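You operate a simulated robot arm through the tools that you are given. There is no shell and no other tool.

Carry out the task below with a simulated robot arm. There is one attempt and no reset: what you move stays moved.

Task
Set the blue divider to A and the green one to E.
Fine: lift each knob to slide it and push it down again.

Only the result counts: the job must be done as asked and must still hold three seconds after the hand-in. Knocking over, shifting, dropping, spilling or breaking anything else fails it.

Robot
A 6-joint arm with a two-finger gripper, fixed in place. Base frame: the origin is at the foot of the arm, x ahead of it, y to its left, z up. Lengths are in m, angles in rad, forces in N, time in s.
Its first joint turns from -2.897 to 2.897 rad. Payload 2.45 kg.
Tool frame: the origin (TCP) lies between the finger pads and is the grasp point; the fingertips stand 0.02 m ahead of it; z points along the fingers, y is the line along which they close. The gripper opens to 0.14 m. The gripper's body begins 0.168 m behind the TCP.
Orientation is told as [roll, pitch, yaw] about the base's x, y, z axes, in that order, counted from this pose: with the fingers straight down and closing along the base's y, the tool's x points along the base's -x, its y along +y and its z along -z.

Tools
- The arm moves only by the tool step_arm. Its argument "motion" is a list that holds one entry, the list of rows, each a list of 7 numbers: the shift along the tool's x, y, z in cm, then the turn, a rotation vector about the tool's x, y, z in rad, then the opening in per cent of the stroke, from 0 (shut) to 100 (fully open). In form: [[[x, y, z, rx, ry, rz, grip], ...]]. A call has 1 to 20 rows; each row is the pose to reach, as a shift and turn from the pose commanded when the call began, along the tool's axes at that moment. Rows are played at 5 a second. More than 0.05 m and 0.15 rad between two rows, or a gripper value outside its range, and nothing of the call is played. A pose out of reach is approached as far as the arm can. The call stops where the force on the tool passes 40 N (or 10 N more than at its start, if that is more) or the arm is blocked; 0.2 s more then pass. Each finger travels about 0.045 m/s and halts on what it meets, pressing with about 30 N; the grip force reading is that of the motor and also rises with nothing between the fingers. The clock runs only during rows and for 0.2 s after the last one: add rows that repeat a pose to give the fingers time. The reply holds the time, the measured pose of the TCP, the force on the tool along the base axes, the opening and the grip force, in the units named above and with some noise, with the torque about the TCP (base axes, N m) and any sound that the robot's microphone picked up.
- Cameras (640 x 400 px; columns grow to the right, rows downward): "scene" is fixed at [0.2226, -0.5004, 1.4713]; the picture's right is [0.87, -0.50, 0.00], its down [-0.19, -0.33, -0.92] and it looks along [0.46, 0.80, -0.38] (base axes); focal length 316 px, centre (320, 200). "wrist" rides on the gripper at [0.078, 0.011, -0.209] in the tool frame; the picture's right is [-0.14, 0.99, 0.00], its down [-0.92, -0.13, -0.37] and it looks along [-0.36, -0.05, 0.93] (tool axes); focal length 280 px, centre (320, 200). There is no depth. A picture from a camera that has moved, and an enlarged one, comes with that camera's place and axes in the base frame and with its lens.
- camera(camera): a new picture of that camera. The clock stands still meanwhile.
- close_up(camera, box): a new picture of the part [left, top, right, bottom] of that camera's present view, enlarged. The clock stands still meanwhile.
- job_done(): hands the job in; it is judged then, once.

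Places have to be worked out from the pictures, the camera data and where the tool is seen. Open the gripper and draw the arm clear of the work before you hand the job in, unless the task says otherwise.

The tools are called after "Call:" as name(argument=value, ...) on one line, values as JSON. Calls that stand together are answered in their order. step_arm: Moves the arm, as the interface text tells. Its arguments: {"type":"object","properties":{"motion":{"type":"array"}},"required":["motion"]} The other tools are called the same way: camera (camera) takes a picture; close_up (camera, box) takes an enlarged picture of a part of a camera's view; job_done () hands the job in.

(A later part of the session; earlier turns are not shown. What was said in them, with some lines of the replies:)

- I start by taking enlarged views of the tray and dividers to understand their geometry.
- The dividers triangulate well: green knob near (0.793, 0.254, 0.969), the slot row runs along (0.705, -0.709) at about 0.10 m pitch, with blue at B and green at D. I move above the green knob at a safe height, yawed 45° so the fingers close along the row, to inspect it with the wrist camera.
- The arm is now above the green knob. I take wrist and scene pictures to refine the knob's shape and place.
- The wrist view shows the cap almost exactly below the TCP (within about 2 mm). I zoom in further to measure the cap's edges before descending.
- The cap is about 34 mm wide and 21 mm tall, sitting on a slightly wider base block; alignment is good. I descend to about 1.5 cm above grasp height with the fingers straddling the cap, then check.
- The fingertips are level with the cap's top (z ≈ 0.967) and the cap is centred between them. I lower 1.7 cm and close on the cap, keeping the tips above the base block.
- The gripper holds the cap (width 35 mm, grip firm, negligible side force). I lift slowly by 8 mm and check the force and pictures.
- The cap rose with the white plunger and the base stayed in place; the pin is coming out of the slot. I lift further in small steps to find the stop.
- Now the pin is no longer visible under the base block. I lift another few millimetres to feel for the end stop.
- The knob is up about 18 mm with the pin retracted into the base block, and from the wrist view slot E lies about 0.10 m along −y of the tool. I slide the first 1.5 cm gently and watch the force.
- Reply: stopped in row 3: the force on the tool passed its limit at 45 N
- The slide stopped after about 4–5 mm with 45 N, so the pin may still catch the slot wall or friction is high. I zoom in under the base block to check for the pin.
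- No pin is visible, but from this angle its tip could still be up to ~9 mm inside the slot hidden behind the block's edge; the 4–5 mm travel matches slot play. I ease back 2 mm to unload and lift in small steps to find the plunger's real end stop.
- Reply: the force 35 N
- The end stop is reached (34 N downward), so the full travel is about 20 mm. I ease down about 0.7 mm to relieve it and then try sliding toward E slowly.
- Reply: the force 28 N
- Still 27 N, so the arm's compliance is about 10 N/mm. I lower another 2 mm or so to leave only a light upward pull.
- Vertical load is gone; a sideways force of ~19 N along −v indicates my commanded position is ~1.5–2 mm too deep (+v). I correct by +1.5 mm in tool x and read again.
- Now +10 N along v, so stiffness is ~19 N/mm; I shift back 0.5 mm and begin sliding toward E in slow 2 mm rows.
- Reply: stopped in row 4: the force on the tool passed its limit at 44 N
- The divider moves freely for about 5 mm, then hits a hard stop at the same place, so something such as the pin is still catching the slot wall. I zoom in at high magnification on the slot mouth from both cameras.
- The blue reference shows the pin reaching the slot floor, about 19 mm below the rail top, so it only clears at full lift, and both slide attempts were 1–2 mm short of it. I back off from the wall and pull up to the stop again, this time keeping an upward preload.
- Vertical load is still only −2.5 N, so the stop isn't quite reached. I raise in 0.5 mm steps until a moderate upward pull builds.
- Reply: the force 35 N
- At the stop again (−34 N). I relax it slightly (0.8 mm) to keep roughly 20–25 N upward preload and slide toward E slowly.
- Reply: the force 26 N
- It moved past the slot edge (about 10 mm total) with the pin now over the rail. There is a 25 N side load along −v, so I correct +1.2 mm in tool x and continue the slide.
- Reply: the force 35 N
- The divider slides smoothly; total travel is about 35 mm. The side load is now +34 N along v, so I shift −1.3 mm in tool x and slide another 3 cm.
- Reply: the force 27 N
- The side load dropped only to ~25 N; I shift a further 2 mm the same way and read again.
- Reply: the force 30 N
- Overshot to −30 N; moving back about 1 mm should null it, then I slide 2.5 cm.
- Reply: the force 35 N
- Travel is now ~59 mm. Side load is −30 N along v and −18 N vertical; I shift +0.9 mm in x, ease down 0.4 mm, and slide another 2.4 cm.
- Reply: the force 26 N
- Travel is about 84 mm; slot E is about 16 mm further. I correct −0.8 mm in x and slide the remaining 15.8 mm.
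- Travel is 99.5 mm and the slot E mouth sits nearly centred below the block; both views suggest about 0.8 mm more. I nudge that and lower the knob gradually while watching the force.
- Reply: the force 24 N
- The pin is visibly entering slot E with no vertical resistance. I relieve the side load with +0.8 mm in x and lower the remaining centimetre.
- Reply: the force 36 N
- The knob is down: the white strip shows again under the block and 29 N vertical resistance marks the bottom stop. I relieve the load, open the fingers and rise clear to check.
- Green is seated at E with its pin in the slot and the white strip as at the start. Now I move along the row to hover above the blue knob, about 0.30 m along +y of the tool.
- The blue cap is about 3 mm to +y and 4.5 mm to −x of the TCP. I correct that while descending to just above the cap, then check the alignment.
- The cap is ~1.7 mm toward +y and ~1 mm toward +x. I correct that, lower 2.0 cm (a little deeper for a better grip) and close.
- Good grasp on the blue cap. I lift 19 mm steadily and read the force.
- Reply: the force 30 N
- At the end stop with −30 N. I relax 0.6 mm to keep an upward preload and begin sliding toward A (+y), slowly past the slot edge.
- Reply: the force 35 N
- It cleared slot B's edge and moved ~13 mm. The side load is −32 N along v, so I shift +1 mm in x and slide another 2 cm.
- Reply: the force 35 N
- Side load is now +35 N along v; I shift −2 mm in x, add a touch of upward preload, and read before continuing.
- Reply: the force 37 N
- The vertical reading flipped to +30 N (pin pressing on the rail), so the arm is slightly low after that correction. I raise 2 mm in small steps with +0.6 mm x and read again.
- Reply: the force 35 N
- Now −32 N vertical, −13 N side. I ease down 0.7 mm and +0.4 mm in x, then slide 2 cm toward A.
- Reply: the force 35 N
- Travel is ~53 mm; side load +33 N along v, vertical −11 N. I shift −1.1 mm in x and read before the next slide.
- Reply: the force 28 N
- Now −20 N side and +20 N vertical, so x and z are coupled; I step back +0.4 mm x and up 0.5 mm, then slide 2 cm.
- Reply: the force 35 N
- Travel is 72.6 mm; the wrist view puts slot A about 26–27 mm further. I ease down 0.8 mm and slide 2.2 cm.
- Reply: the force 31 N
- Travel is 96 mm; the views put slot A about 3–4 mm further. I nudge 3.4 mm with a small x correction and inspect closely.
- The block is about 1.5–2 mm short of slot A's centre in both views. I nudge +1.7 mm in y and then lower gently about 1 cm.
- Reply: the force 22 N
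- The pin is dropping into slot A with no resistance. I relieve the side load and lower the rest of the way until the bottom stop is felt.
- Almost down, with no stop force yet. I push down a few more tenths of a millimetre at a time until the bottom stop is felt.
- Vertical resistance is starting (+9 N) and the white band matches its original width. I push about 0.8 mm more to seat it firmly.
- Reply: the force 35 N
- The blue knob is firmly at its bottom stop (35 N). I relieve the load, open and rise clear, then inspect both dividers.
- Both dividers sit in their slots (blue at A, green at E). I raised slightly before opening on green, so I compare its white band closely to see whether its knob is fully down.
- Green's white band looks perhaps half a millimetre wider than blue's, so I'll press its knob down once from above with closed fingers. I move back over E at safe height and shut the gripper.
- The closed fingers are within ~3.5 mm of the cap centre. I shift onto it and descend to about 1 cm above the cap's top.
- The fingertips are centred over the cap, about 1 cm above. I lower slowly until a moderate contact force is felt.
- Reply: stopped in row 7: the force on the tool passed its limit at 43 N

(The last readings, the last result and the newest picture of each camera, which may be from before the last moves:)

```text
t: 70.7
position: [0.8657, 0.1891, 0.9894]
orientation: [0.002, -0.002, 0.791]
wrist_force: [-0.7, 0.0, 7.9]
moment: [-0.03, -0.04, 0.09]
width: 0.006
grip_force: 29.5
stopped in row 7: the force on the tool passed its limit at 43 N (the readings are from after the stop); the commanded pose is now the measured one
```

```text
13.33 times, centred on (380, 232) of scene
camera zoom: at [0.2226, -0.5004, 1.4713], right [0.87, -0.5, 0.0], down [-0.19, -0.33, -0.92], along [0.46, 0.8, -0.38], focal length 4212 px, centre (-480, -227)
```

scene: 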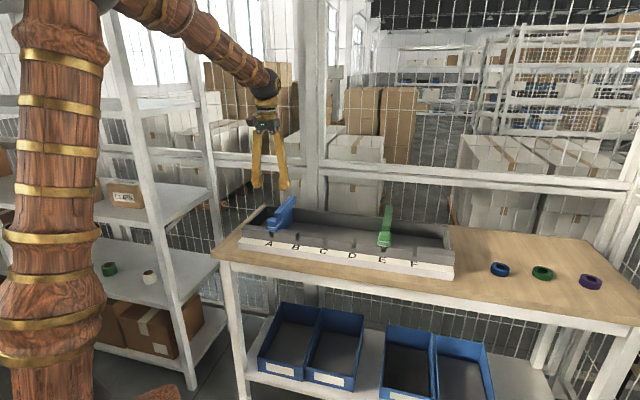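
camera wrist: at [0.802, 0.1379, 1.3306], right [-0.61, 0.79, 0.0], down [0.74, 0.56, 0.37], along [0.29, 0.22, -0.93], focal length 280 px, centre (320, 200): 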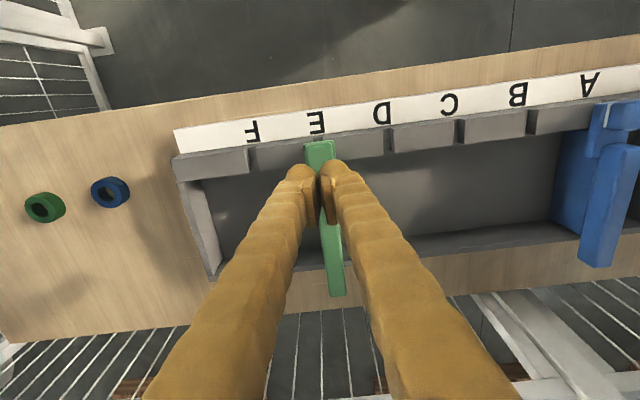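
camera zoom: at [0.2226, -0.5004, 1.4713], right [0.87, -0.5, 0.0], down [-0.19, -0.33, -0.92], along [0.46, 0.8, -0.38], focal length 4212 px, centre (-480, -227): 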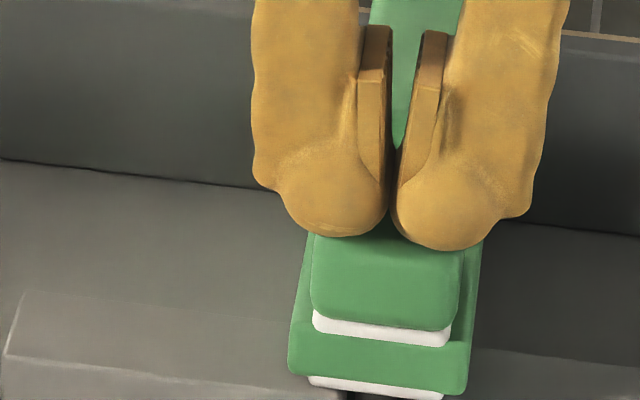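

43 N pressed on the cap without it moving further, so green is fully seated. I rise straight up, open the gripper and draw the arm clear.

Call:
step_arm(motion=[[[0, 0, -1.0, 0, 0, 0, 0], [0, 0, -4.0, 0, 0, 0, 0], [0, 0, -8.0, 0, 0, 0, 20], [0, 0, -12.0, 0, 0, 0, 50], [0, 0, -16.0, 0, 0, 0, 80], [1.5, 0, -19.0, 0, 0, 0, 100], [4.0, 0, -21.0, 0, 0, 0, 100], [7.0, 0, -22.0, 0, 0, 0, 100], [10.0, 0, -22.0, 0, 0, 0, 100], [10.0, 0, -22.0, 0, 0, 0, 100]]])

Call:
camera(camera="scene")

Call:
close_up(camera="scene", box=[220, 180, 470, 290])

Call:
close_up(camera="scene", box=[376, 228, 400, 250])

Call:
close_up(camera="scene", box=[264, 214, 288, 236])

Call:
camera(camera="wrist")

```text
t: 72.9
position: [0.7936, 0.1169, 1.2095]
orientation: [0.002, 0.0, 0.791]
wrist_force: [-0.2, -0.5, -0.2]
moment: [-0.02, -0.05, -0.01]
width: 0.1397
grip_force: 0.1
```

```text
taken
```

scene: 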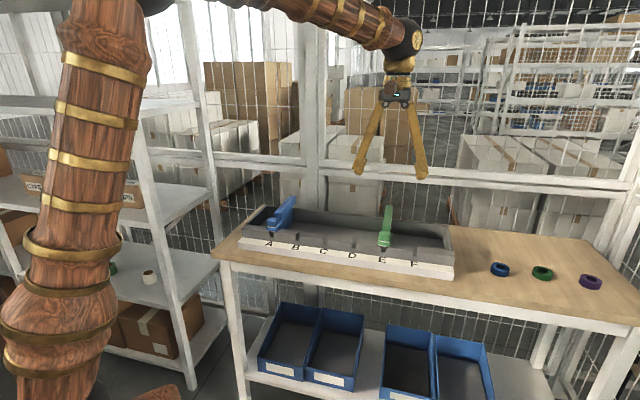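

```text
2.56 times, centred on (345, 235) of scene
camera zoom: at [0.2226, -0.5004, 1.4713], right [0.87, -0.5, 0.0], down [-0.19, -0.33, -0.92], along [0.46, 0.8, -0.38], focal length 809 px, centre (256, 110)
```

zoom: 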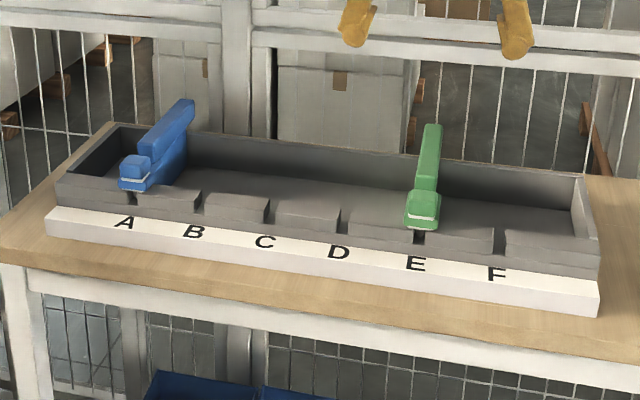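

```text
16.00 times, centred on (388, 239) of scene
camera zoom: at [0.2226, -0.5004, 1.4713], right [0.87, -0.5, 0.0], down [-0.19, -0.33, -0.92], along [0.46, 0.8, -0.38], focal length 5054 px, centre (-768, -424)
```

zoom: 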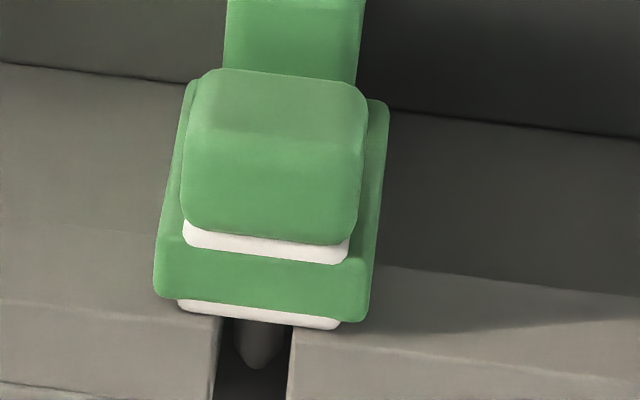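

```text
16.00 times, centred on (276, 225) of scene
camera zoom: at [0.2226, -0.5004, 1.4713], right [0.87, -0.5, 0.0], down [-0.19, -0.33, -0.92], along [0.46, 0.8, -0.38], focal length 5054 px, centre (1024, -200)
```

zoom: 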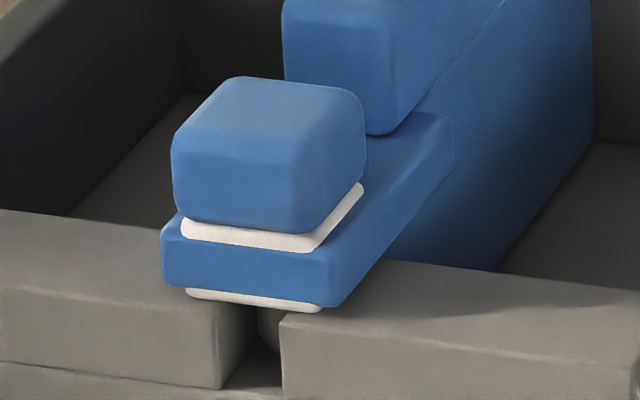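

```text
taken
camera wrist: at [0.7312, 0.0681, 1.4193], right [-0.61, 0.79, 0.0], down [0.74, 0.56, 0.37], along [0.29, 0.23, -0.93], focal length 280 px, centre (320, 200)
```

wrist: 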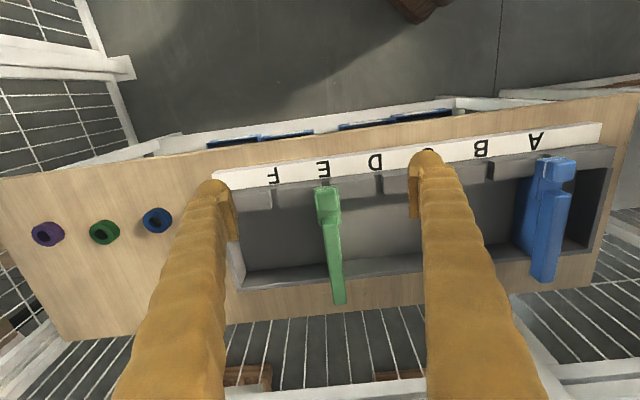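

Blue sits at A and green at E, both knobs down with pins in their slots; the tray and the rings are where they were. The gripper is open and clear of the work, so I hand the job in.

Call:
job_done()

```text
The job is handed in.
```

I set the blue divider to A and the green one to E, and pushed both knobs back down into their slots. The job is handed in, but the reply didn't include a verdict.

- **Green:** moved from D to E. I pressed the knob once more from above with about 43 N, and it didn't go down any further.
- **Blue:** moved from B to A and pushed down until it met its bottom stop, at about 35 N.
- **Slide resistance:** the first two tries to slide green stopped at the force limit. The pin only clears the rail at full lift, so I made both slides with the knob pulled up against its top stop.
- **Everything else:** in the last pictures the tray and the rings on the bench are where they were at the start. The gripper is open and clear of the work.
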